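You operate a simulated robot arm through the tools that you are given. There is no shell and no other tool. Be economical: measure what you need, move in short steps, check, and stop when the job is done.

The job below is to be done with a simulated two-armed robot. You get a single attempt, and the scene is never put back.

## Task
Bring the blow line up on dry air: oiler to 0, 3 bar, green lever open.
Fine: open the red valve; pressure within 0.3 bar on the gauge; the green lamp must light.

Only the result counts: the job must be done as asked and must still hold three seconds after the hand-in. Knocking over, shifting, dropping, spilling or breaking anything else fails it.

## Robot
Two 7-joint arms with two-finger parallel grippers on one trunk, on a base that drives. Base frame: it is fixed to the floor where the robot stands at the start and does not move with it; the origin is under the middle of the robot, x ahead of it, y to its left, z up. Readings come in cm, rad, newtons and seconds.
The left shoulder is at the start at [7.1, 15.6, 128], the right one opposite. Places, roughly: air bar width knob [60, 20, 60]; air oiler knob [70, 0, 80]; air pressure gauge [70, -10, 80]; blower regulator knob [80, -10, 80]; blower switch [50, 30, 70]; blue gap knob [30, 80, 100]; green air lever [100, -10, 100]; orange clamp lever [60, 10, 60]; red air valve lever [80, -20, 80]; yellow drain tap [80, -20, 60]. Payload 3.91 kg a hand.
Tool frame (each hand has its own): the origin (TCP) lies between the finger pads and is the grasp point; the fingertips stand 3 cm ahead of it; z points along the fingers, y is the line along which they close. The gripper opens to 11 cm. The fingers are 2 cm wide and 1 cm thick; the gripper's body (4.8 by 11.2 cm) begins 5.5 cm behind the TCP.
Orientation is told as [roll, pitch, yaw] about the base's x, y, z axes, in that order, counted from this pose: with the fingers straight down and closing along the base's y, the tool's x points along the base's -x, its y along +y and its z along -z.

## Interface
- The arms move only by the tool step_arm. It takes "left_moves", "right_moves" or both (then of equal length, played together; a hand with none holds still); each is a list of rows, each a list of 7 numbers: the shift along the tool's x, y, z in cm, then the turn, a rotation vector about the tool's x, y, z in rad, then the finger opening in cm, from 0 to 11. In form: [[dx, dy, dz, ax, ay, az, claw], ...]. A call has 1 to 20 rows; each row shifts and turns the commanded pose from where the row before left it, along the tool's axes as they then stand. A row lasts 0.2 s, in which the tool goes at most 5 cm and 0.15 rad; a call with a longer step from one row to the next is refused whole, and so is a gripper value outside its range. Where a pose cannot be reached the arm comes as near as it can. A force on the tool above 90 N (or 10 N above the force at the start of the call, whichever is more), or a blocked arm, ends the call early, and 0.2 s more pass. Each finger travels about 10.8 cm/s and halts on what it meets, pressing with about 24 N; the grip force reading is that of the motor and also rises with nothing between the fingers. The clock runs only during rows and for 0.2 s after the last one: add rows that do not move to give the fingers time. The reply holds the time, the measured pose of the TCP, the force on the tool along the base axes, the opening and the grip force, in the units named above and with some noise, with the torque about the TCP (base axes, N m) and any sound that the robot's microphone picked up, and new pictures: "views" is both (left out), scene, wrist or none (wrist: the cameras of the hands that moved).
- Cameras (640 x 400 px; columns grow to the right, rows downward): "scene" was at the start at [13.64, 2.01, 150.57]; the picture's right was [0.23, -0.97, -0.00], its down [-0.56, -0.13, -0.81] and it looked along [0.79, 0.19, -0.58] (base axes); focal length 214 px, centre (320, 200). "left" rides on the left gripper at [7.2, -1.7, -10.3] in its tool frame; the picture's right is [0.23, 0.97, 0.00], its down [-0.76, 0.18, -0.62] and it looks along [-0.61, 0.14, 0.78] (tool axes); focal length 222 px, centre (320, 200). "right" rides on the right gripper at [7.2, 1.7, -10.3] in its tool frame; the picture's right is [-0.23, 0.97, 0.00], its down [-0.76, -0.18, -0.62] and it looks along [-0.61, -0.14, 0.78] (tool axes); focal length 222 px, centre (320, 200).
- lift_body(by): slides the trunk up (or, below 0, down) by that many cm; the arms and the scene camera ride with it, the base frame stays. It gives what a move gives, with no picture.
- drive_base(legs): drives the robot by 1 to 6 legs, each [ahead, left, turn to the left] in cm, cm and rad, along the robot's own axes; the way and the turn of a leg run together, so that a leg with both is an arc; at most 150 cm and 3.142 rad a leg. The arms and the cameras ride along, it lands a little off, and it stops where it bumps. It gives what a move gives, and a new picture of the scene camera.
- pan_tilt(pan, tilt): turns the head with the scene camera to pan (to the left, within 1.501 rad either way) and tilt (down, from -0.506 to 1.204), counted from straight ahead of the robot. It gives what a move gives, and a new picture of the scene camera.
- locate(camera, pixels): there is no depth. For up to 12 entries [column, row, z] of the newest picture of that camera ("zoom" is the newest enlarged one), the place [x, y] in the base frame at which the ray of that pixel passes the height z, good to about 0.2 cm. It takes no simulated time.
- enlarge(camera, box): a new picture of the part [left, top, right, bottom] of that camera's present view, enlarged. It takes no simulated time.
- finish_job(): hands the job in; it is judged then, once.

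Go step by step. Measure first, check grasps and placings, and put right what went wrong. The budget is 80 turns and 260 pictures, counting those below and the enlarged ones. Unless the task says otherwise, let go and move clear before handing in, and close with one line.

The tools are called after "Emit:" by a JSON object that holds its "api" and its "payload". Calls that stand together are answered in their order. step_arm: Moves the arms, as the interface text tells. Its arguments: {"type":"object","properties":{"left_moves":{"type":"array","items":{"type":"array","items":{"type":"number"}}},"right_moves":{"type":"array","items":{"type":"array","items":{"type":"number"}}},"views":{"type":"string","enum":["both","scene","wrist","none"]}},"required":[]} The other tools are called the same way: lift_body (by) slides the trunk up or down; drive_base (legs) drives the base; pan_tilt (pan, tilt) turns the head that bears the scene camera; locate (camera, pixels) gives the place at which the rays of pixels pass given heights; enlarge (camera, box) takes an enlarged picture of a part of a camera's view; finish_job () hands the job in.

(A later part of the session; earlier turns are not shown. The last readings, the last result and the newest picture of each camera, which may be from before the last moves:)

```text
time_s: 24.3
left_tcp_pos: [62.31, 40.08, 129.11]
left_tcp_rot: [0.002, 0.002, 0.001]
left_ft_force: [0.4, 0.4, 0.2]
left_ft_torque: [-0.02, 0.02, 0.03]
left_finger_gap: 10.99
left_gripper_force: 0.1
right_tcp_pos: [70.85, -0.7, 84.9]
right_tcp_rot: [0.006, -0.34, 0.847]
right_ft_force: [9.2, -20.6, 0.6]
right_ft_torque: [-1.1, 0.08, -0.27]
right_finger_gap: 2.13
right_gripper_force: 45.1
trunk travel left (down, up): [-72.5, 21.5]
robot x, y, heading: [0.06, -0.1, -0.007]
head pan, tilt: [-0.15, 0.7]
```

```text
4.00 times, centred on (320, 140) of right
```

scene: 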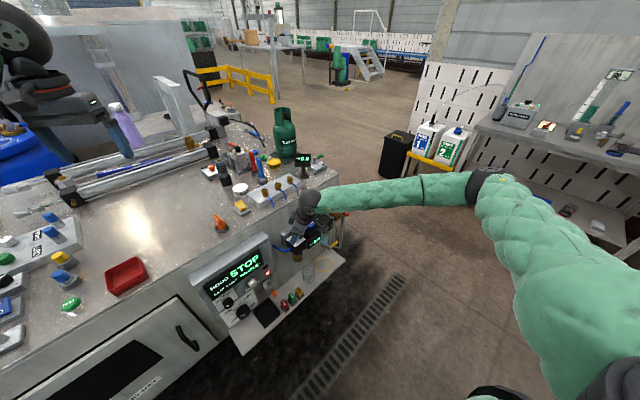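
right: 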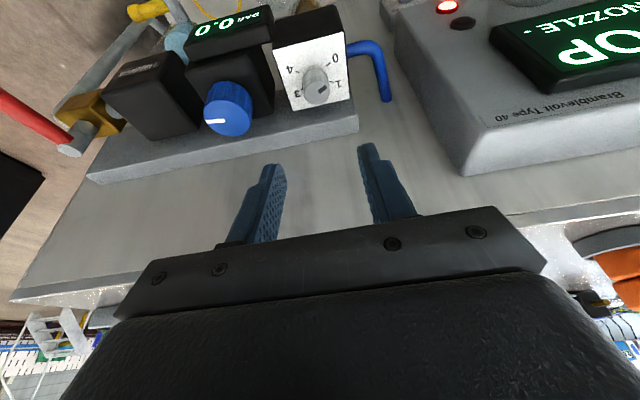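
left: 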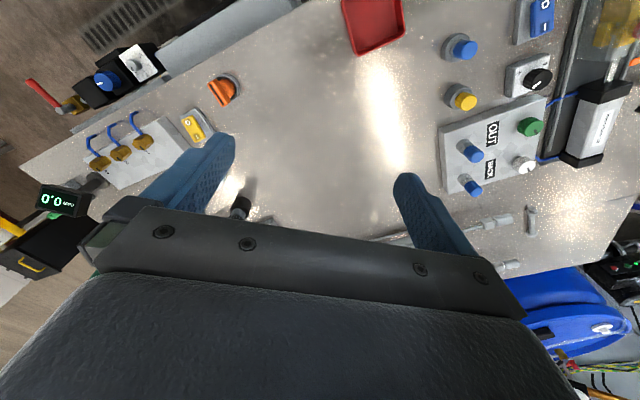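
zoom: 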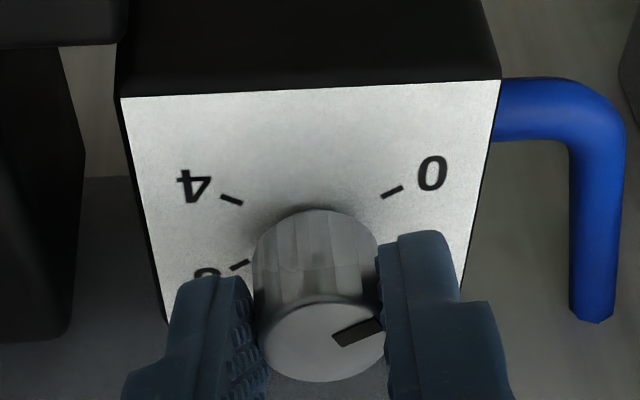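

Emit:
{"api": "step_arm", "payload": {"right_moves": [[0, -0.1, 0, -0.0343, 0, -0.0939, 0], [0, -0.1, 0, -0.0343, 0, -0.0939, 0], [0, 0, 0, 0, 0, 0, 0], [0, 0, 0, 0, 0, 0, 5], [0, 0, 0, 0, 0, 0, 5], [-1.37, 0, -3.756, 0, 0, 0, 5], [0, 0, 0, 0.0514, 0, 0.1409, 5], [0, 0, 0, 0.0514, 0, 0.1409, 5], [0, 0, 0, 0.0343, 0, 0.0939, 5], [-1.37, 0, -3.756, 0, 0, 0, 5], [0, 0, 0, 0, 0, 0, 5]], "views": "wrist"}}

Emit:
{"api": "enlarge", "payload": {"camera": "right", "box": [280, 60, 350, 130]}}

```text
time_s: 26.7
left_tcp_pos: [62.33, 40.27, 129.07]
left_tcp_rot: [-0.001, 0.001, 0.001]
left_ft_force: [-0.7, 0.1, -0.4]
left_ft_torque: [0.0, -0.01, 0.02]
left_finger_gap: 11.0
left_gripper_force: 0.0
right_tcp_pos: [70.95, -0.75, 92.87]
right_tcp_rot: [0.002, -0.339, 0.648]
right_ft_force: [0.2, 0.5, -0.4]
right_ft_torque: [0.0, 0.03, 0.0]
right_finger_gap: 5.02
right_gripper_force: 0.1
trunk travel left (down, up): [-72.5, 21.5]
robot x, y, heading: [-0.18, 0.0, -0.002]
head pan, tilt: [-0.15, 0.7]
```

right: 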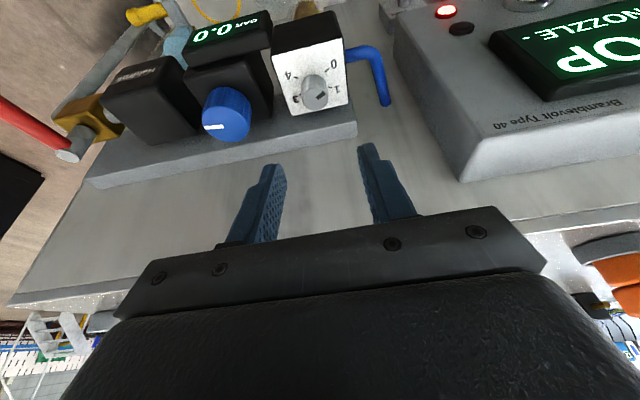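

```text
5.71 times, centred on (315, 95) of right
```

zoom: 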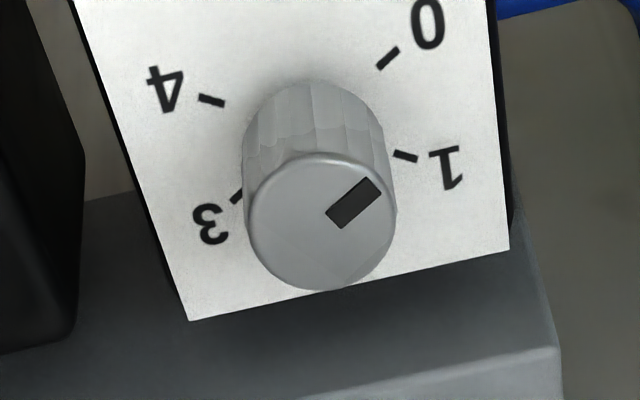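

Pointer (39°) now matches the 0 tick (40°) and the knob slipped against its stop, so the oiler is at 0. Next I'll hover near the red lever with the fingers closed and look.

Emit:
{"api": "step_arm", "payload": {"right_moves": [[0.955, -4.24, -0.345, 0, 0, 0, 2], [0.955, -4.24, -0.345, 0, 0, 0, 0], [0.955, -4.24, -0.345, 0, 0, 0, 0], [0.955, -4.24, -0.345, 0, 0, 0, 0], [0.955, -4.24, -0.345, 0, 0, 0, 0], [0, 0, 0, 0, 0, 0, 0]]}}

Emit:
{"api": "enlarge", "payload": {"camera": "right", "box": [180, 40, 420, 240]}}

Emit:
{"api": "enlarge", "payload": {"camera": "scene", "box": [280, 190, 376, 250]}}

```text
time_s: 28.1
left_tcp_pos: [62.3, 40.32, 129.12]
left_tcp_rot: [0.0, 0.001, 0.0]
left_ft_force: [0.7, -0.5, 0.6]
left_ft_torque: [-0.02, -0.02, -0.03]
left_finger_gap: 11.0
left_gripper_force: 0.0
right_tcp_pos: [79.85, -20.59, 92.83]
right_tcp_rot: [0.003, -0.339, 0.649]
right_ft_force: [-0.1, -0.2, 0.0]
right_ft_torque: [-0.02, -0.03, 0.04]
right_finger_gap: 0.0
right_gripper_force: 24.1
trunk travel left (down, up): [-72.5, 21.5]
robot x, y, heading: [0.27, 0.03, -0.002]
head pan, tilt: [-0.15, 0.7]
```

scene: 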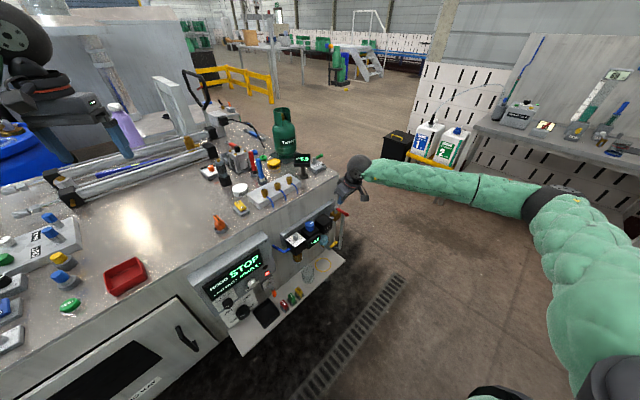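
right: 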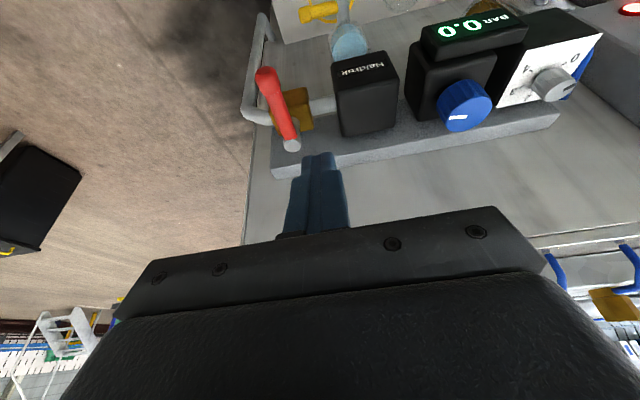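

```text
2.00 times, centred on (300, 140) of right
```

zoom: 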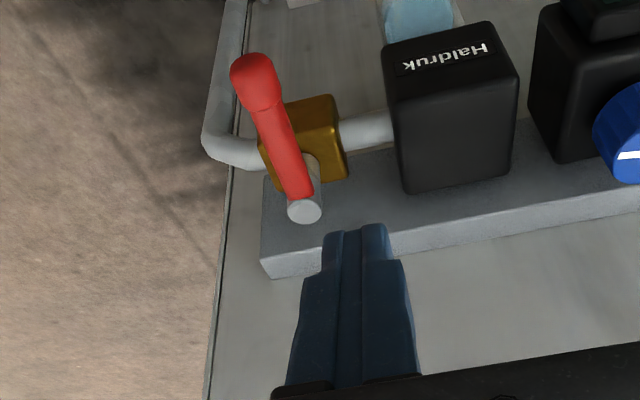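

```text
6.67 times, centred on (328, 220) of scene
```

zoom: 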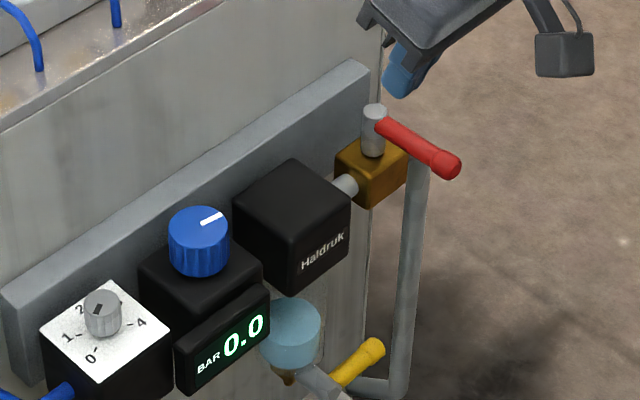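

Emit:
{"api": "locate", "payload": {"camera": "scene", "pixels": [[336.1, 206.3, 84], [336.1, 206.3, 88], [347.5, 214.3, 82], [347.5, 214.3, 86]]}}

Emit:
{"api": "locate", "payload": {"camera": "right", "pixels": [[292, 145.5, 84], [292, 145.5, 88], [266, 76, 82], [266, 76, 86]]}}

```text
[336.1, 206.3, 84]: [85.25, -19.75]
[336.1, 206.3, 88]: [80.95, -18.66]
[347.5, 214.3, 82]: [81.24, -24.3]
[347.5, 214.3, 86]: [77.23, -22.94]
```

```text
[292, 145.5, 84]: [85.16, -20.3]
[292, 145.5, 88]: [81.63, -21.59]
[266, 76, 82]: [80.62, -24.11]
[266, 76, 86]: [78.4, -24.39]
```

Emit:
{"api": "locate", "payload": {"camera": "right", "pixels": [[333, 78, 81], [335, 135, 81], [397, 70, 81], [332, 62, 81]]}}

Emit:
{"api": "locate", "payload": {"camera": "scene", "pixels": [[332.6, 220, 81], [323.7, 233.5, 81], [314, 222, 81], [323.5, 214, 81]]}}

```text
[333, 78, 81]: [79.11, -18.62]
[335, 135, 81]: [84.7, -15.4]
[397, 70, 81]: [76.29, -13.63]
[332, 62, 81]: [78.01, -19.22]
```

```text
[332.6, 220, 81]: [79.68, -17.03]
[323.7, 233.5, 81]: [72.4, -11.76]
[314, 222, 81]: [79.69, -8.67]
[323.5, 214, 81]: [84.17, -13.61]
```

Pivot is at (85.2,-20,84) and the lever end at (80.6,-24.1,82.6); the Haldruk corner is near (79,-18). I'll put the closed fingers between them and push the lever gently away from the unit.

Emit:
{"api": "step_arm", "payload": {"right_moves": [[1.35, -0.14, 2.88, 0, 0, 0, 0], [1.35, -0.14, 2.88, 0, 0, 0, 0], [1.35, -0.14, 2.88, 0, 0, 0, 0], [-0.1, -1.02, 0.03, 0, 0, 0, 0], [0.05, -1.06, -0.015, 0, 0, 0, 0], [0.05, -1.06, -0.015, 0, 0, 0, 0], [0, 0, 0, 0, 0, 0, 0]]}}

Emit:
{"api": "enlarge", "payload": {"camera": "right", "box": [180, 40, 420, 240]}}

Emit:
{"api": "enlarge", "payload": {"camera": "scene", "box": [280, 190, 376, 250]}}

```text
time_s: 29.7
left_tcp_pos: [61.67, 40.54, 129.33]
left_tcp_rot: [-0.001, 0.0, 0.004]
left_ft_force: [0.1, 0.2, 0.0]
left_ft_torque: [0.02, 0.0, 0.0]
left_finger_gap: 10.99
left_gripper_force: 0.1
right_tcp_pos: [80.33, -22.44, 83.27]
right_tcp_rot: [0.019, -0.337, 0.663]
right_ft_force: [-29.9, 23.5, 18.1]
right_ft_torque: [-0.05, 0.24, -0.14]
right_finger_gap: 0.01
right_gripper_force: 23.7
trunk travel left (down, up): [-72.5, 21.5]
robot x, y, heading: [-0.17, 0.34, -0.001]
head pan, tilt: [-0.15, 0.7]
stopped in row 7 (right hand): the force on the tool passed its limit at 94 N (the readings are from after the stop); the commanded pose is now the measured one
```

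scene: 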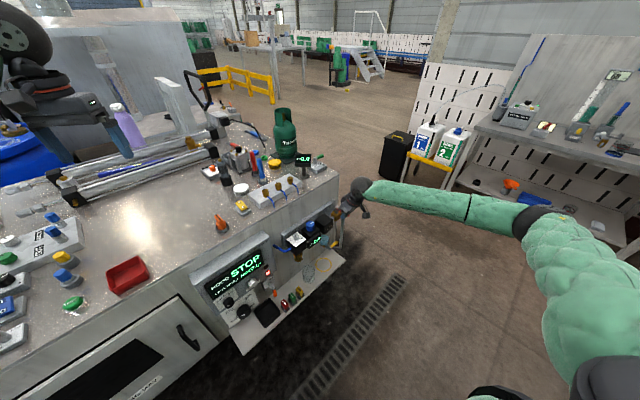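
right: 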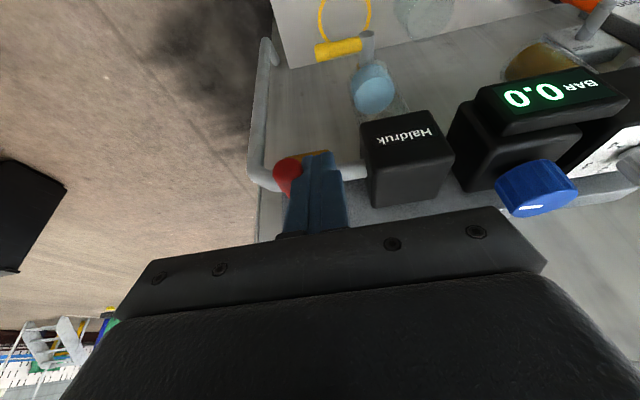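

```text
2.00 times, centred on (300, 140) of right
```

zoom: 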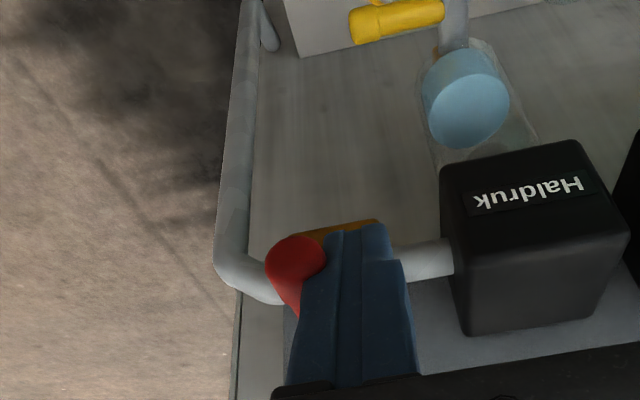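

```text
6.67 times, centred on (328, 220) of scene
```

zoom: 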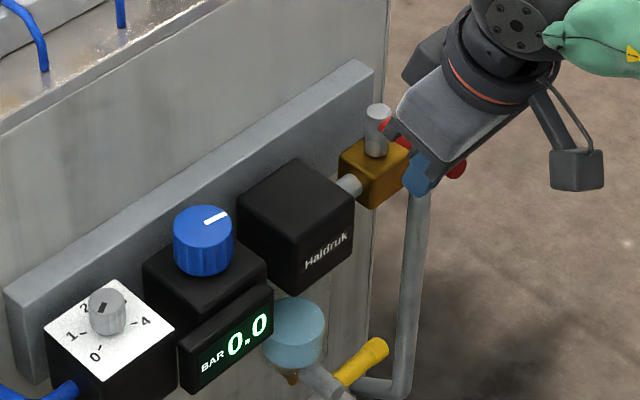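

The lever hit a hard stop that way, so it must open the other way, over the Haldruk block. I'll lift, go around to the outer side and push back.

Emit:
{"api": "step_arm", "payload": {"right_moves": [[0, 1, 0, 0, 0, 0, 0], [-1.5, 0, -4.25, 0, 0, 0, 0], [-1.5, 0, -4.25, 0, 0, 0, 0], [-1.55, -5.16, 0.54, 0, 0, 0, 0], [0, 0, 0, 0, 0, 0, 0]], "views": "none"}}

```text
refused: row 4 steps farther than a row can; nothing moved
```

Emit:
{"api": "step_arm", "payload": {"right_moves": [[0, 1, 0, 0, 0, 0, 0], [-1.5, 0, -4.25, 0, 0, 0, 0], [-1.5, 0, -4.25, 0, 0, 0, 0], [-0.77, -2.58, 0.27, 0, 0, 0, 0], [-0.78, -2.58, 0.27, 0, 0, 0, 0], [1.33, 0, 3.77, 0, 0, 0, 0], [0, 0, 0, 0, 0, 0, 0]], "views": "both"}}

Emit:
{"api": "enlarge", "payload": {"camera": "right", "box": [180, 40, 420, 240]}}

Emit:
{"api": "enlarge", "payload": {"camera": "scene", "box": [280, 190, 376, 250]}}

```text
time_s: 31.3
left_tcp_pos: [61.99, 40.53, 129.13]
left_tcp_rot: [0.002, 0.003, 0.003]
left_ft_force: [-0.1, -0.2, 0.2]
left_ft_torque: [0.02, -0.02, -0.02]
left_finger_gap: 11.01
left_gripper_force: 0.0
right_tcp_pos: [84.59, -25.13, 88.05]
right_tcp_rot: [0.015, -0.337, 0.66]
right_ft_force: [1.4, 0.2, -0.4]
right_ft_torque: [-0.01, 0.02, -0.03]
right_finger_gap: 0.0
right_gripper_force: 23.9
trunk travel left (down, up): [-72.5, 21.5]
robot x, y, heading: [0.39, 0.37, 0.002]
head pan, tilt: [-0.15, 0.7]
```

scene: 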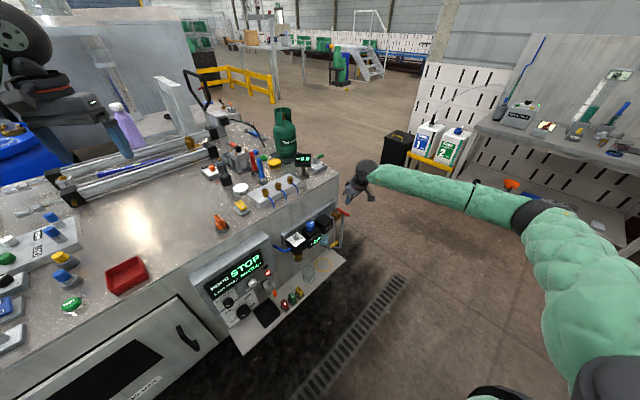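
right: 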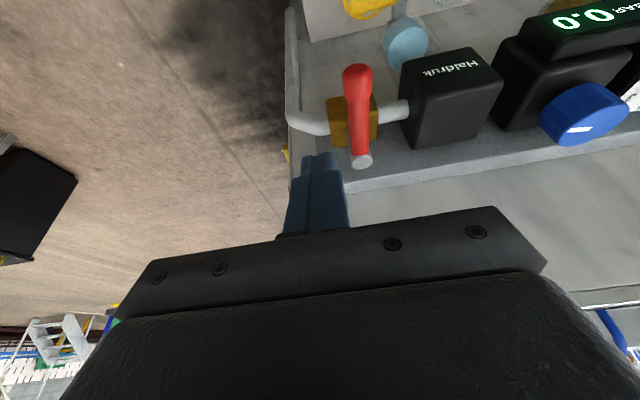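

```text
2.00 times, centred on (300, 140) of right
```

zoom: 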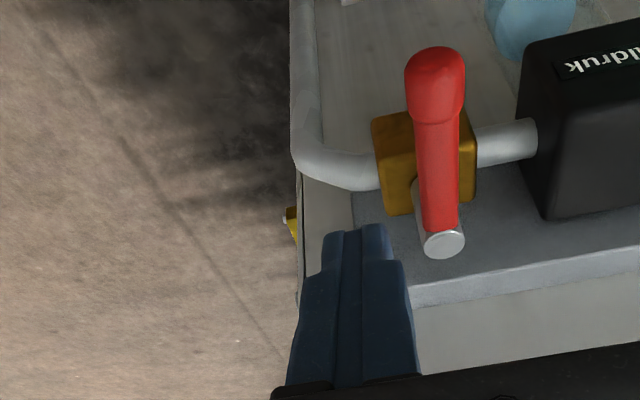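

```text
6.67 times, centred on (328, 220) of scene
```

zoom: 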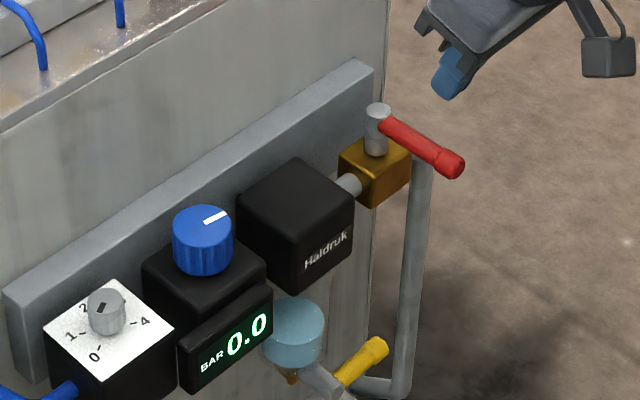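

The outer side is clear and the lever points straight out from the wall. I'll go down and push toward the Haldruk block.

Emit:
{"api": "step_arm", "payload": {"right_moves": [[1.25, 0, 3.54, 0, 0, 0, 0], [0.08, 1.12, -0.03, 0, 0, 0, 0], [0.458, 1.23, -0.162, 0, 0, 0, 0], [0.03, 1.33, -0.01, 0, 0, 0, 0], [0, 0, 0, 0, 0, 0, 0]], "views": "wrist"}}

Emit:
{"api": "enlarge", "payload": {"camera": "scene", "box": [280, 190, 376, 250]}}

```text
time_s: 32.5
left_tcp_pos: [62.05, 40.58, 129.09]
left_tcp_rot: [-0.001, 0.001, 0.003]
left_ft_force: [-0.5, -0.6, 0.1]
left_ft_torque: [0.02, -0.04, 0.03]
left_finger_gap: 10.99
left_gripper_force: 0.0
right_tcp_pos: [81.87, -22.63, 84.33]
right_tcp_rot: [0.016, -0.334, 0.661]
right_ft_force: [-0.1, -0.9, 0.7]
right_ft_torque: [-0.04, 0.03, 0.02]
right_finger_gap: 0.0
right_gripper_force: 24.0
trunk travel left (down, up): [-72.5, 21.5]
robot x, y, heading: [-0.31, -0.02, -0.0]
head pan, tilt: [-0.15, 0.7]
```

right: 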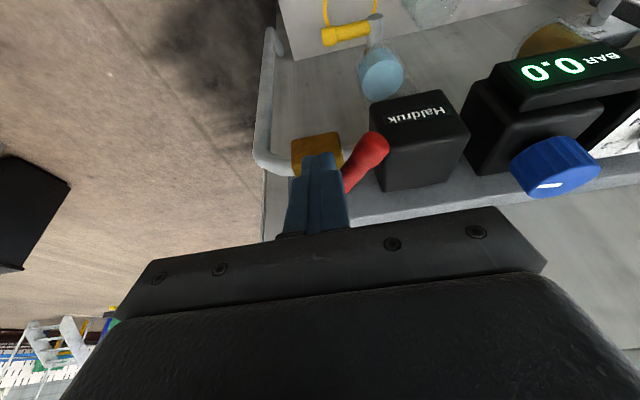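

```text
6.67 times, centred on (328, 220) of scene
```

zoom: 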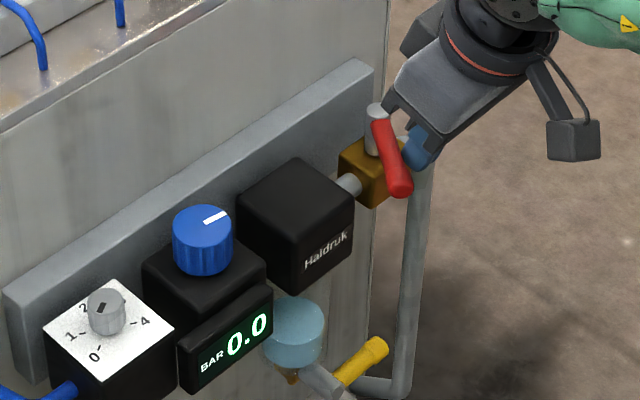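

It moves freely with no force. I'll carry on along the arc.

Emit:
{"api": "step_arm", "payload": {"right_moves": [[-0.417, 1.265, 0.147, 0, 0, 0, 0], [-0.754, 1.024, 0.266, 0, 0, 0, 0], [-0.905, 0.645, 0.32, 0, 0, 0, 0], [0, 0, 0, 0, 0, 0, 0]], "views": "wrist"}}

Emit:
{"api": "enlarge", "payload": {"camera": "scene", "box": [280, 190, 376, 250]}}

```text
time_s: 33.5
left_tcp_pos: [62.04, 40.51, 129.23]
left_tcp_rot: [-0.001, 0.003, 0.004]
left_ft_force: [0.2, -0.2, 0.6]
left_ft_torque: [-0.04, 0.02, -0.04]
left_finger_gap: 11.02
left_gripper_force: 0.0
right_tcp_pos: [81.67, -19.1, 84.37]
right_tcp_rot: [0.015, -0.335, 0.66]
right_ft_force: [0.4, 0.2, 0.5]
right_ft_torque: [0.0, 0.0, -0.03]
right_finger_gap: 0.0
right_gripper_force: 24.7
trunk travel left (down, up): [-72.5, 21.5]
robot x, y, heading: [0.09, -0.15, 0.005]
head pan, tilt: [-0.15, 0.7]
```

right: 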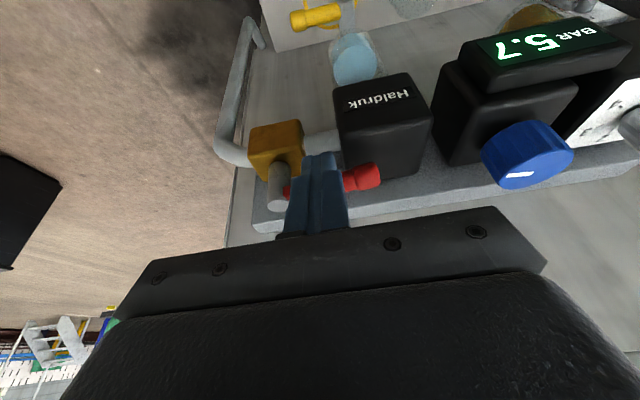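

```text
6.67 times, centred on (328, 220) of scene
```

zoom: 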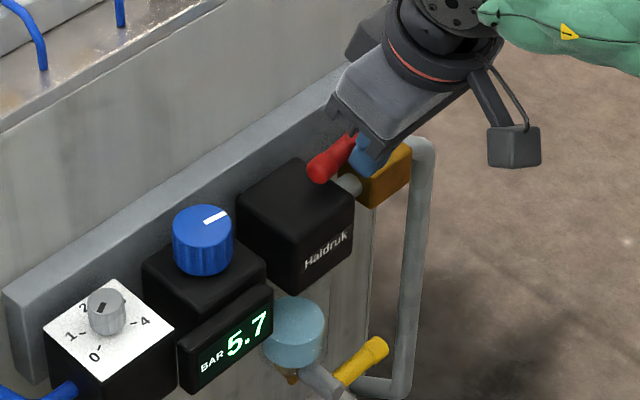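

The gauge reads 5.7 bar. I'll nudge the lever to its stop, then back off and lift away.

Emit:
{"api": "step_arm", "payload": {"right_moves": [[-0.5, 0.1, 0.17, 0, 0, 0, 0], [-0.4, 0.05, 0.14, 0, 0, 0, 0], [0, 0, 0, 0, 0, 0, 0]], "views": "none"}}

Emit:
{"api": "enlarge", "payload": {"camera": "right", "box": [180, 0, 420, 240]}}

```text
time_s: 34.3
left_tcp_pos: [61.92, 40.35, 129.25]
left_tcp_rot: [0.002, 0.0, 0.004]
left_ft_force: [0.0, 0.1, 0.2]
left_ft_torque: [-0.01, 0.01, 0.0]
left_finger_gap: 10.99
left_gripper_force: 0.1
right_tcp_pos: [82.02, -18.57, 84.2]
right_tcp_rot: [0.017, -0.331, 0.658]
right_ft_force: [-37.7, -20.5, -3.8]
right_ft_torque: [-0.8, 0.63, -0.1]
right_finger_gap: 0.02
right_gripper_force: 23.7
trunk travel left (down, up): [-72.5, 21.5]
robot x, y, heading: [-0.12, 0.23, -0.001]
head pan, tilt: [-0.15, 0.7]
```

```text
1.67 times, centred on (300, 120) of right
```

zoom: 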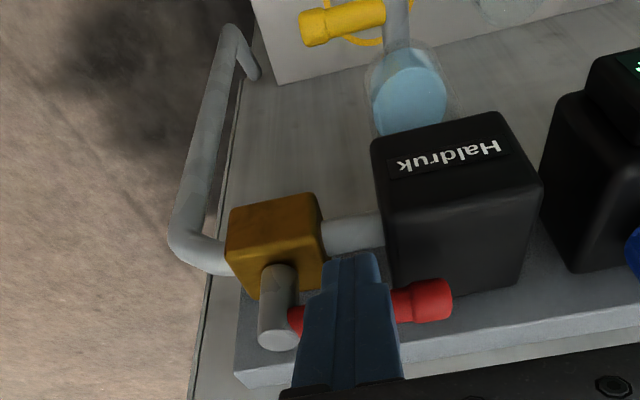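

The lever is at its open stop (43 N). I'll back off, lift, yaw to −0.1 and hover above the blue regulator with the fingers open.

Emit:
{"api": "step_arm", "payload": {"right_moves": [[1.41, 0, -0.5, 0, 0, 0, 0], [-1.33, 0, -3.78, 0, 0, 0, 0], [-1.33, 0, -3.78, 0, 0, 0, 0], [0, 0, 0, 0.0499, 0, 0.1415, 3], [0, 0, 0, 0.0499, 0, 0.1415, 6.5], [0, 0, 0, 0.0499, 0, 0.1415, 6.5], [0, 0, 0, 0.0499, 0, 0.1415, 6.5], [0, 0, 0, 0.0499, 0, 0.1415, 6.5], [1.63, 3.25, -0.575, 0, 0, 0, 6.5], [1.63, 3.25, -0.575, 0, 0, 0, 6.5], [1.63, 3.25, -0.575, 0, 0, 0, 6.5], [1.63, 3.25, -0.575, 0, 0, 0, 6.5], [0, 0, 0, 0, 0, 0, 6.5]], "views": "both"}}

Emit:
{"api": "enlarge", "payload": {"camera": "right", "box": [180, 40, 420, 240]}}

Emit:
{"api": "enlarge", "payload": {"camera": "scene", "box": [270, 190, 366, 250]}}

```text
time_s: 37.1
left_tcp_pos: [62.14, 40.42, 129.1]
left_tcp_rot: [-0.001, 0.002, 0.003]
left_ft_force: [0.2, -0.1, -0.1]
left_ft_torque: [0.03, -0.06, -0.04]
left_finger_gap: 11.0
left_gripper_force: 0.0
right_tcp_pos: [75.52, -5.88, 92.54]
right_tcp_rot: [0.009, -0.326, -0.088]
right_ft_force: [0.1, -0.6, -0.5]
right_ft_torque: [0.0, -0.02, 0.0]
right_finger_gap: 6.52
right_gripper_force: 0.1
trunk travel left (down, up): [-72.5, 21.5]
robot x, y, heading: [-0.16, 0.04, 0.0]
head pan, tilt: [-0.15, 0.7]
```

scene: 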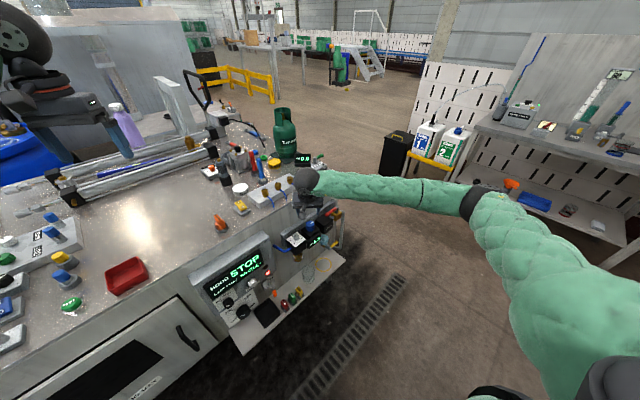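
right: 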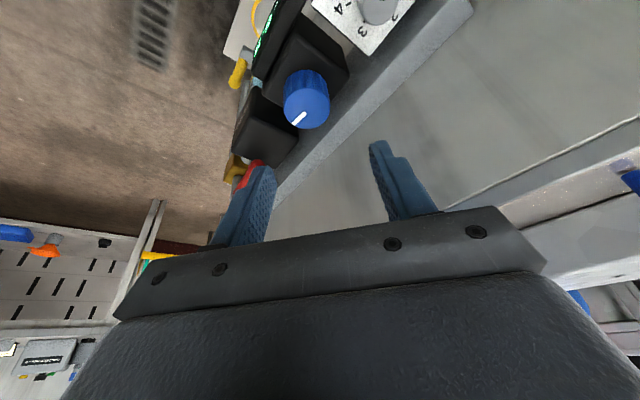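

```text
2.00 times, centred on (300, 140) of right
```

zoom: 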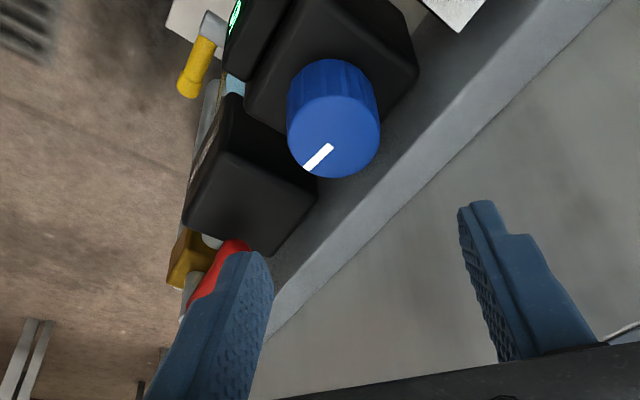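

```text
6.67 times, centred on (318, 220) of scene
```

zoom: 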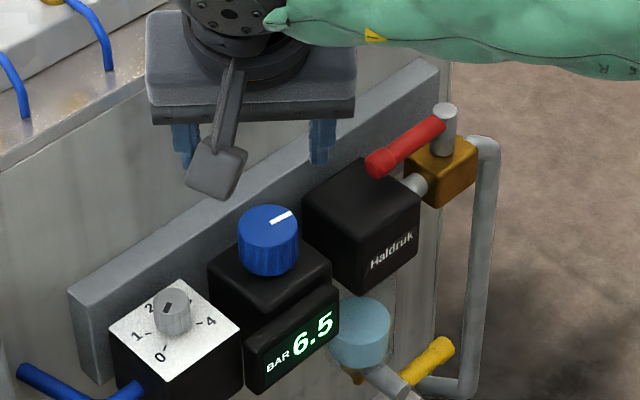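

The pressure settled at 6.5 bar. I'll locate the blue knob top (307,107) in this view.

Emit:
{"api": "locate", "payload": {"camera": "right", "pixels": [[307, 107, 85.3], [307, 107, 84.3], [307, 85, 82.5]]}}

Emit:
{"api": "locate", "payload": {"camera": "scene", "pixels": [[310.2, 222.5, 85.3], [310.2, 222.5, 84.3]]}}

```text
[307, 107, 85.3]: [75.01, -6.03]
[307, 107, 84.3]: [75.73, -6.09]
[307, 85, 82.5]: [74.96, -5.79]
```

```text
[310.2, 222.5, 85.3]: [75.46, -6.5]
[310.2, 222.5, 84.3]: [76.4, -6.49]
```

Emit:
{"api": "step_arm", "payload": {"right_moves": [[1.41, -0.31, 3.24, 0, 0, 0, 6.5], [1.41, 0, 3.24, 0, 0, 0, 6.5], [0, 0, 0, 0, 0, 0, 2], [0, 0, 0, 0, 0, 0, 2], [0, 0, 0, 0, 0, 0, 2]], "views": "wrist"}}

Emit:
{"api": "enlarge", "payload": {"camera": "right", "box": [180, 40, 420, 240]}}

```text
time_s: 38.3
left_tcp_pos: [62.2, 40.41, 129.0]
left_tcp_rot: [0.001, 0.002, 0.003]
left_ft_force: [-0.5, 0.2, -0.1]
left_ft_torque: [0.03, 0.0, 0.0]
left_finger_gap: 11.0
left_gripper_force: 0.1
right_tcp_pos: [75.0, -6.36, 85.43]
right_tcp_rot: [0.007, -0.325, -0.093]
right_ft_force: [4.2, -25.2, -1.2]
right_ft_torque: [-1.37, -0.74, -0.3]
right_finger_gap: 3.75
right_gripper_force: 44.9
trunk travel left (down, up): [-72.5, 21.5]
robot x, y, heading: [0.2, -0.04, 0.0]
head pan, tilt: [-0.15, 0.7]
```

right: 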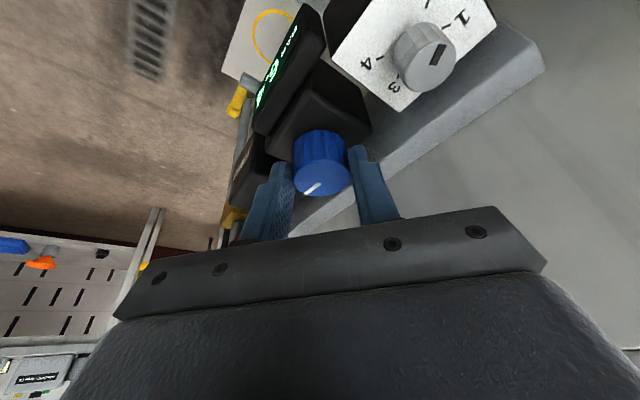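

```text
2.00 times, centred on (300, 140) of right
```

zoom: 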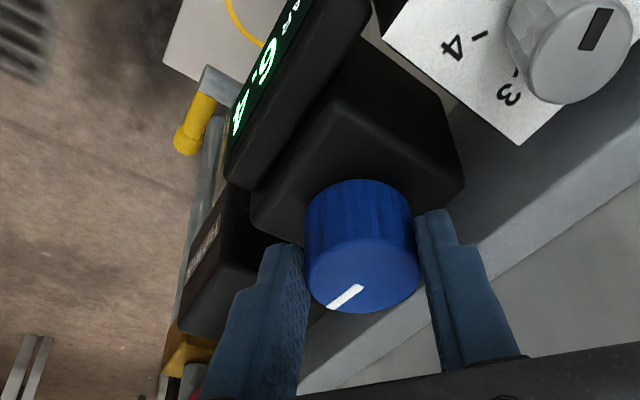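

Gripped at 3.75 cm. I'll correct the y offset and turn 0.45 rad CCW, then read the gauge.

Emit:
{"api": "step_arm", "payload": {"right_moves": [[0, -0.25, 0, 0, 0, 0, 2], [0, -0.1, 0, -0.048, 0, -0.142, 2], [0, -0.1, 0, -0.048, 0, -0.142, 2], [0, -0.1, 0, -0.048, 0, -0.142, 2], [0, 0, 0, 0, 0, 0, 2], [0, 0, 0, 0, 0, 0, 2]], "views": "wrist"}}

Emit:
{"api": "enlarge", "payload": {"camera": "scene", "box": [270, 190, 366, 250]}}

```text
time_s: 39.7
left_tcp_pos: [62.31, 40.17, 129.14]
left_tcp_rot: [0.001, 0.001, 0.004]
left_ft_force: [0.3, -0.5, -0.6]
left_ft_torque: [-0.03, 0.03, 0.02]
left_finger_gap: 11.02
left_gripper_force: 0.0
right_tcp_pos: [75.02, -6.96, 85.43]
right_tcp_rot: [0.007, -0.329, 0.36]
right_ft_force: [22.8, -42.2, 3.6]
right_ft_torque: [-1.53, -0.65, -0.52]
right_finger_gap: 3.74
right_gripper_force: 45.1
trunk travel left (down, up): [-72.5, 21.5]
robot x, y, heading: [0.04, -0.07, -0.002]
head pan, tilt: [-0.15, 0.7]
```

right: 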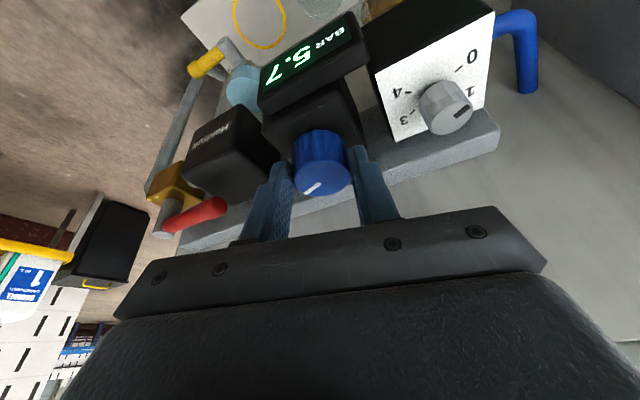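

```text
6.67 times, centred on (318, 220) of scene
```

zoom: 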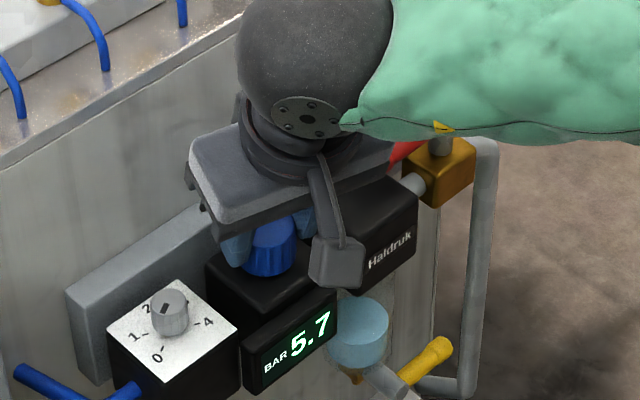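

Down to 5.7, so the direction is right. Another 0.75 rad, with a centring correction.

Emit:
{"api": "step_arm", "payload": {"right_moves": [[0, -0.45, 0, -0.048, 0, -0.142, 2], [0, -0.12, 0, -0.048, 0, -0.142, 2], [0, -0.12, 0, -0.048, 0, -0.142, 2], [0, -0.12, 0, -0.048, 0, -0.142, 2], [0, -0.12, 0, -0.048, 0, -0.142, 2], [0, 0, 0, 0, 0, 0, 2], [0, 0, 0, 0, 0, 0, 2], [0, 0, 0, 0, 0, 0, 2]], "views": "wrist"}}

Emit:
{"api": "enlarge", "payload": {"camera": "scene", "box": [270, 190, 366, 250]}}

```text
time_s: 40.8
left_tcp_pos: [62.23, 40.65, 128.99]
left_tcp_rot: [0.0, 0.004, 0.003]
left_ft_force: [0.6, 0.9, 0.0]
left_ft_torque: [-0.03, -0.01, 0.03]
left_finger_gap: 11.01
left_gripper_force: 0.1
right_tcp_pos: [75.74, -7.24, 85.2]
right_tcp_rot: [0.007, -0.346, 1.027]
right_ft_force: [13.1, -16.8, -1.2]
right_ft_torque: [0.19, -0.37, -0.15]
right_finger_gap: 3.65
right_gripper_force: 44.8
right hand out of reach, approached as far as the arm can: row 5
trunk travel left (down, up): [-72.5, 21.5]
robot x, y, heading: [0.14, 0.1, -0.002]
head pan, tilt: [-0.15, 0.7]
stopped in row 5 (right hand): the force on the tool passed its limit at 156 N (the readings are from after the stop); the commanded pose is now the measured one
```

right: 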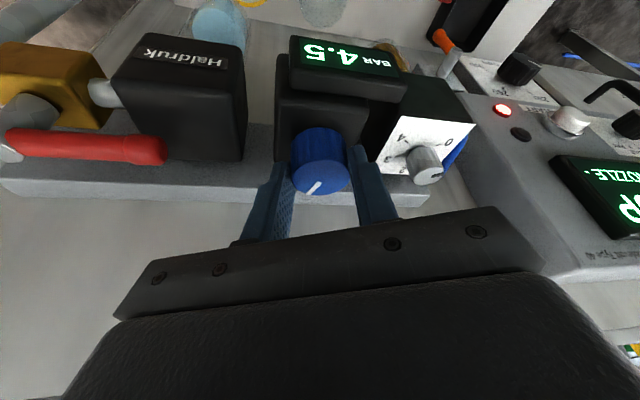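

```text
6.67 times, centred on (318, 220) of scene
```

zoom: 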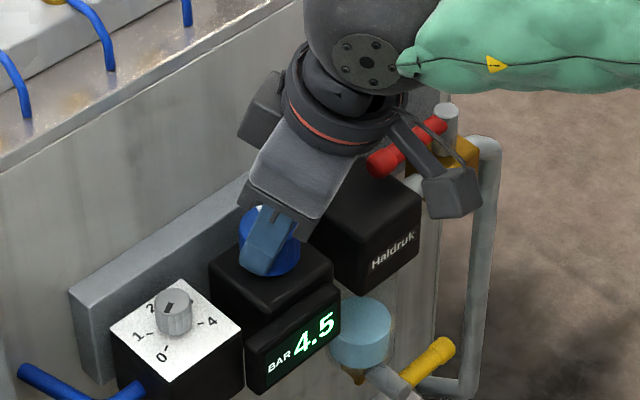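

Pressure is 4.5 and the arm hit its yaw limit near 1.05. I'll release, lift and yaw back for another stroke.

Emit:
{"api": "step_arm", "payload": {"right_moves": [[0, 0, 0, 0, 0, 0, 6.5], [0, 0, 0, 0, 0, 0, 6.5], [-1.36, 0, -3.76, 0, 0, 0, 6.5], [0, 0, 0, 0.0509, 0, 0.141, 6.5], [0, 0, 0, 0.0509, 0, 0.141, 6.5], [0, 0, 0, 0.0509, 0, 0.141, 6.5], [0, 0, 0, 0.0509, 0, 0.141, 6.5], [0, 0, 0, 0.0509, 0, 0.141, 6.5], [0, 0, 0, 0.0509, 0, 0.141, 6.5], [0, 0, 0, 0.0509, 0, 0.141, 6.5]], "views": "wrist"}}

Emit:
{"api": "enlarge", "payload": {"camera": "scene", "box": [270, 190, 366, 250]}}

```text
time_s: 43.0
left_tcp_pos: [62.09, 40.65, 129.09]
left_tcp_rot: [-0.002, 0.002, 0.002]
left_ft_force: [-0.2, -0.5, 0.2]
left_ft_torque: [0.01, 0.0, -0.01]
left_finger_gap: 11.02
left_gripper_force: 0.0
right_tcp_pos: [75.6, -6.86, 89.17]
right_tcp_rot: [0.007, -0.34, -0.02]
right_ft_force: [0.1, 0.0, 0.1]
right_ft_torque: [0.02, -0.02, 0.01]
right_finger_gap: 6.48
right_gripper_force: 0.1
trunk travel left (down, up): [-72.5, 21.5]
robot x, y, heading: [-0.3, 0.19, -0.001]
head pan, tilt: [-0.15, 0.7]
```

right: 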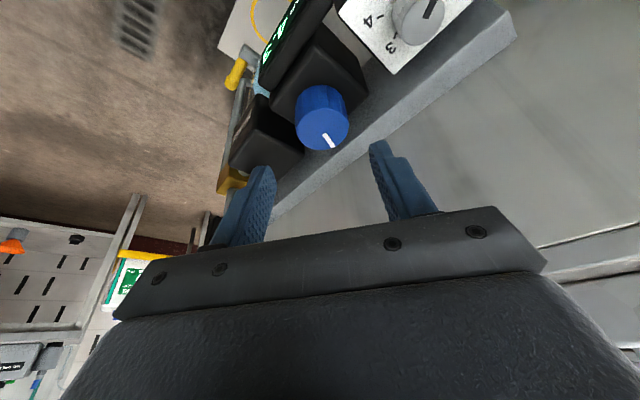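

```text
6.67 times, centred on (318, 220) of scene
```

zoom: 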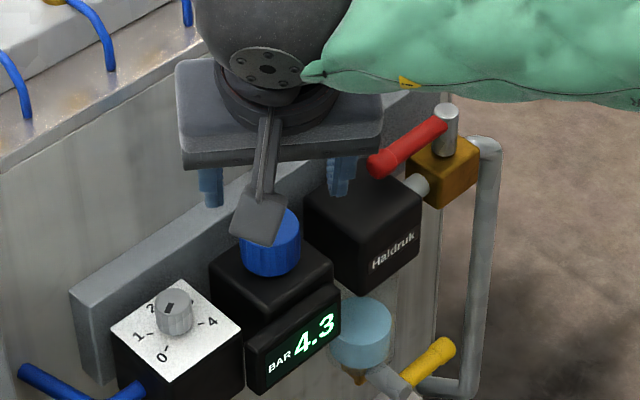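

It settled at 4.3, which is about 2 bar per rad, so I need roughly 0.65 rad more. Regrip and turn 0.6.

Emit:
{"api": "step_arm", "payload": {"right_moves": [[0.67, 0.14, 1.75, 0, 0, 0, 6.5], [0.67, 0.13, 1.75, 0, 0, 0, 6.5], [0, 0, 0, 0, 0, 0, 2], [0, 0, 0, 0, 0, 0, 2], [0, 0, 0, 0, 0, 0, 2], [0, -0.1, 0, -0.05, 0, -0.141, 2], [0, -0.1, 0, -0.05, 0, -0.141, 2], [0, -0.1, 0, -0.05, 0, -0.141, 2], [0, -0.1, 0, -0.05, 0, -0.141, 2], [0, 0, 0, 0, 0, 0, 2], [0, 0, 0, 0, 0, 0, 2], [0, 0, 0, 0, 0, 0, 2], [0, 0, 0, 0, 0, 0, 2], [0, 0, 0, 0, 0, 0, 2]], "views": "wrist"}}

Emit:
{"api": "enlarge", "payload": {"camera": "scene", "box": [270, 190, 366, 250]}}

```text
time_s: 46.0
left_tcp_pos: [62.18, 40.9, 129.04]
left_tcp_rot: [-0.002, 0.005, 0.005]
left_ft_force: [0.0, -0.2, -0.3]
left_ft_torque: [-0.03, -0.04, 0.0]
left_finger_gap: 11.02
left_gripper_force: 0.0
right_tcp_pos: [75.55, -6.92, 85.47]
right_tcp_rot: [0.004, -0.343, 0.583]
right_ft_force: [6.0, 28.7, -6.5]
right_ft_torque: [1.05, -0.97, 0.14]
right_finger_gap: 3.68
right_gripper_force: 45.1
trunk travel left (down, up): [-72.5, 21.5]
robot x, y, heading: [-0.15, 0.36, 0.002]
head pan, tilt: [-0.15, 0.7]
```

right: 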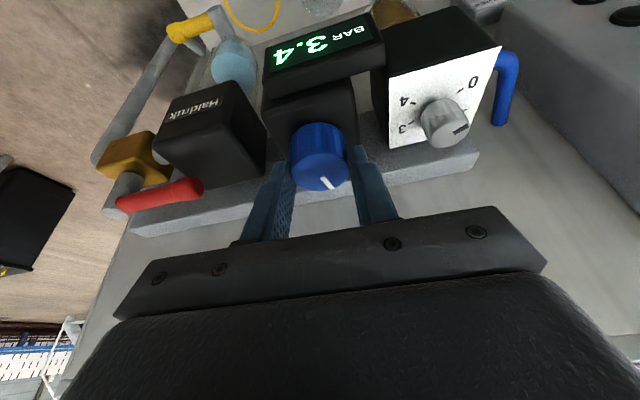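

```text
6.67 times, centred on (318, 220) of scene
```

zoom: 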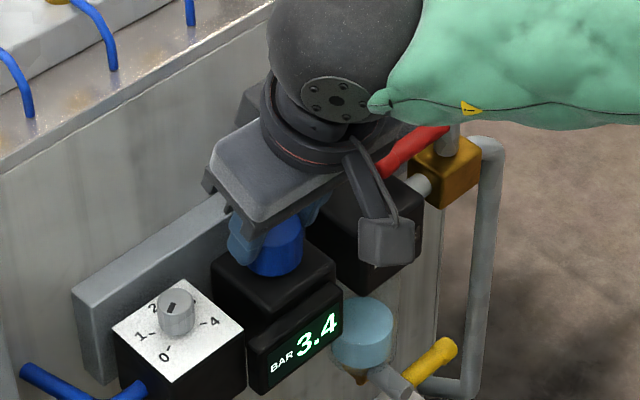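

3.4 bar. Another 0.24 rad.

Emit:
{"api": "step_arm", "payload": {"right_moves": [[0, 0.1, 0, -0.04, 0, -0.113, 2], [0, 0.05, 0, -0.04, 0, -0.113, 2], [0, 0, 0, 0, 0, 0, 2], [0, 0, 0, 0, 0, 0, 2], [0, 0, 0, 0, 0, 0, 2], [0, 0, 0, 0, 0, 0, 2], [0, 0, 0, 0, 0, 0, 2], [0, 0, 0, 0, 0, 0, 2], [0, 0, 0, 0, 0, 0, 2], [0, 0, 0, 0, 0, 0, 2]], "views": "none"}}

Emit:
{"api": "enlarge", "payload": {"camera": "scene", "box": [270, 190, 366, 250]}}

```text
time_s: 48.2
left_tcp_pos: [62.39, 40.63, 128.98]
left_tcp_rot: [-0.001, 0.003, 0.003]
left_ft_force: [-0.1, 1.0, 0.0]
left_ft_torque: [-0.01, 0.0, 0.0]
left_finger_gap: 11.01
left_gripper_force: 0.0
right_tcp_pos: [75.72, -7.02, 85.47]
right_tcp_rot: [0.004, -0.343, 0.82]
right_ft_force: [35.6, 1.2, 10.3]
right_ft_torque: [-0.61, -0.72, -0.16]
right_finger_gap: 3.63
right_gripper_force: 45.1
trunk travel left (down, up): [-72.5, 21.5]
robot x, y, heading: [0.37, -0.05, 0.002]
head pan, tilt: [-0.15, 0.7]
```

```text
6.67 times, centred on (318, 220) of scene
```

zoom: 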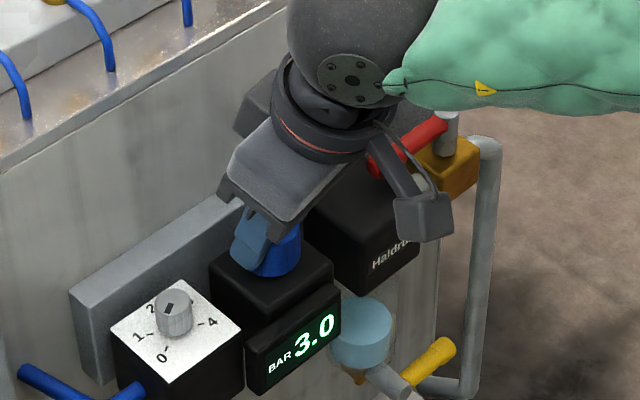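

3.0 bar. I'll release, lift clear, and check both gauges and the green lever.

Emit:
{"api": "step_arm", "payload": {"right_moves": [[0, 0, 0, 0, 0, 0, 6.5], [0, 0, 0, 0, 0, 0, 6.5], [-1.4, 0, -3.92, 0, 0, 0, 6.5], [-1.4, 0, -3.92, 0, 0, 0, 6.5], [-1.4, 0, -3.92, 0, 0, 0, 6.5], [-1.4, 0, -3.92, 0, 0, 0, 6.5], [-1.4, 0, -3.92, 0, 0, 0, 6.5], [-1.4, 0, -3.92, 0, 0, 0, 6.5], [0, 0, 0, 0, 0, 0, 3]]}}

Emit:
{"api": "enlarge", "payload": {"camera": "scene", "box": [270, 140, 366, 200]}}

Emit:
{"api": "enlarge", "payload": {"camera": "scene", "box": [270, 200, 366, 260]}}

```text
time_s: 50.2
left_tcp_pos: [62.2, 40.52, 129.14]
left_tcp_rot: [0.001, 0.001, 0.005]
left_ft_force: [-0.3, 0.0, -0.1]
left_ft_torque: [-0.02, 0.03, -0.02]
left_finger_gap: 11.0
left_gripper_force: 0.0
right_tcp_pos: [75.53, -7.11, 110.55]
right_tcp_rot: [0.002, -0.344, 0.821]
right_ft_force: [-0.1, -0.6, -1.2]
right_ft_torque: [-0.02, 0.04, 0.01]
right_finger_gap: 3.01
right_gripper_force: 0.0
trunk travel left (down, up): [-72.5, 21.5]
robot x, y, heading: [0.04, -0.12, -0.003]
head pan, tilt: [-0.15, 0.7]
```

scene: 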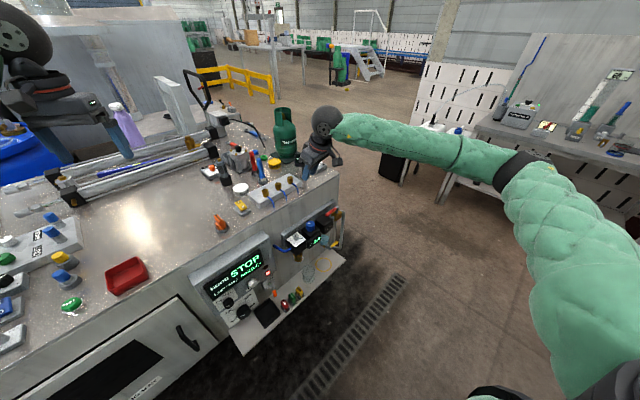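
right: 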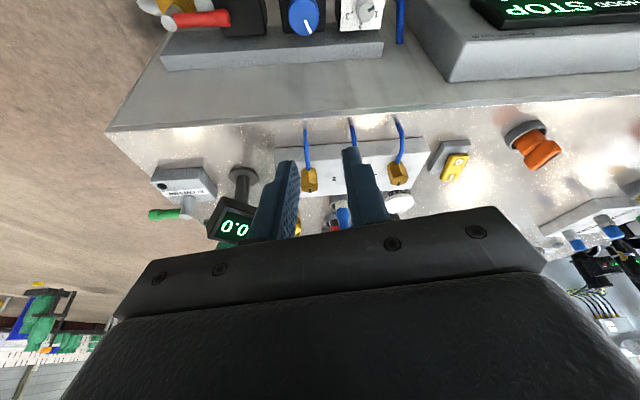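

```text
6.67 times, centred on (318, 170) of scene
```

zoom: 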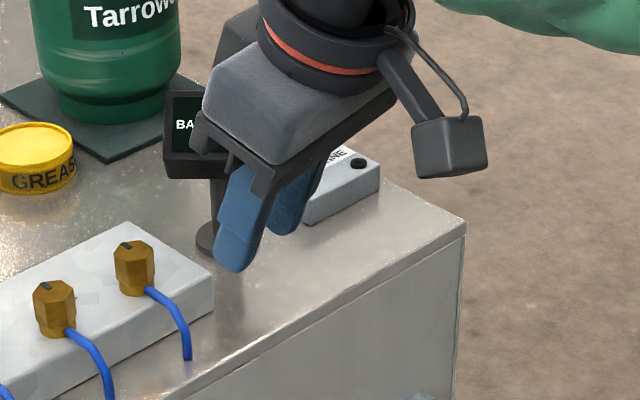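

```text
6.67 times, centred on (318, 230) of scene
```

zoom: 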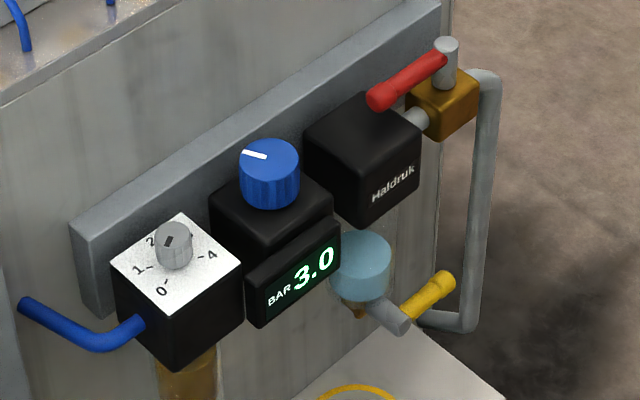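

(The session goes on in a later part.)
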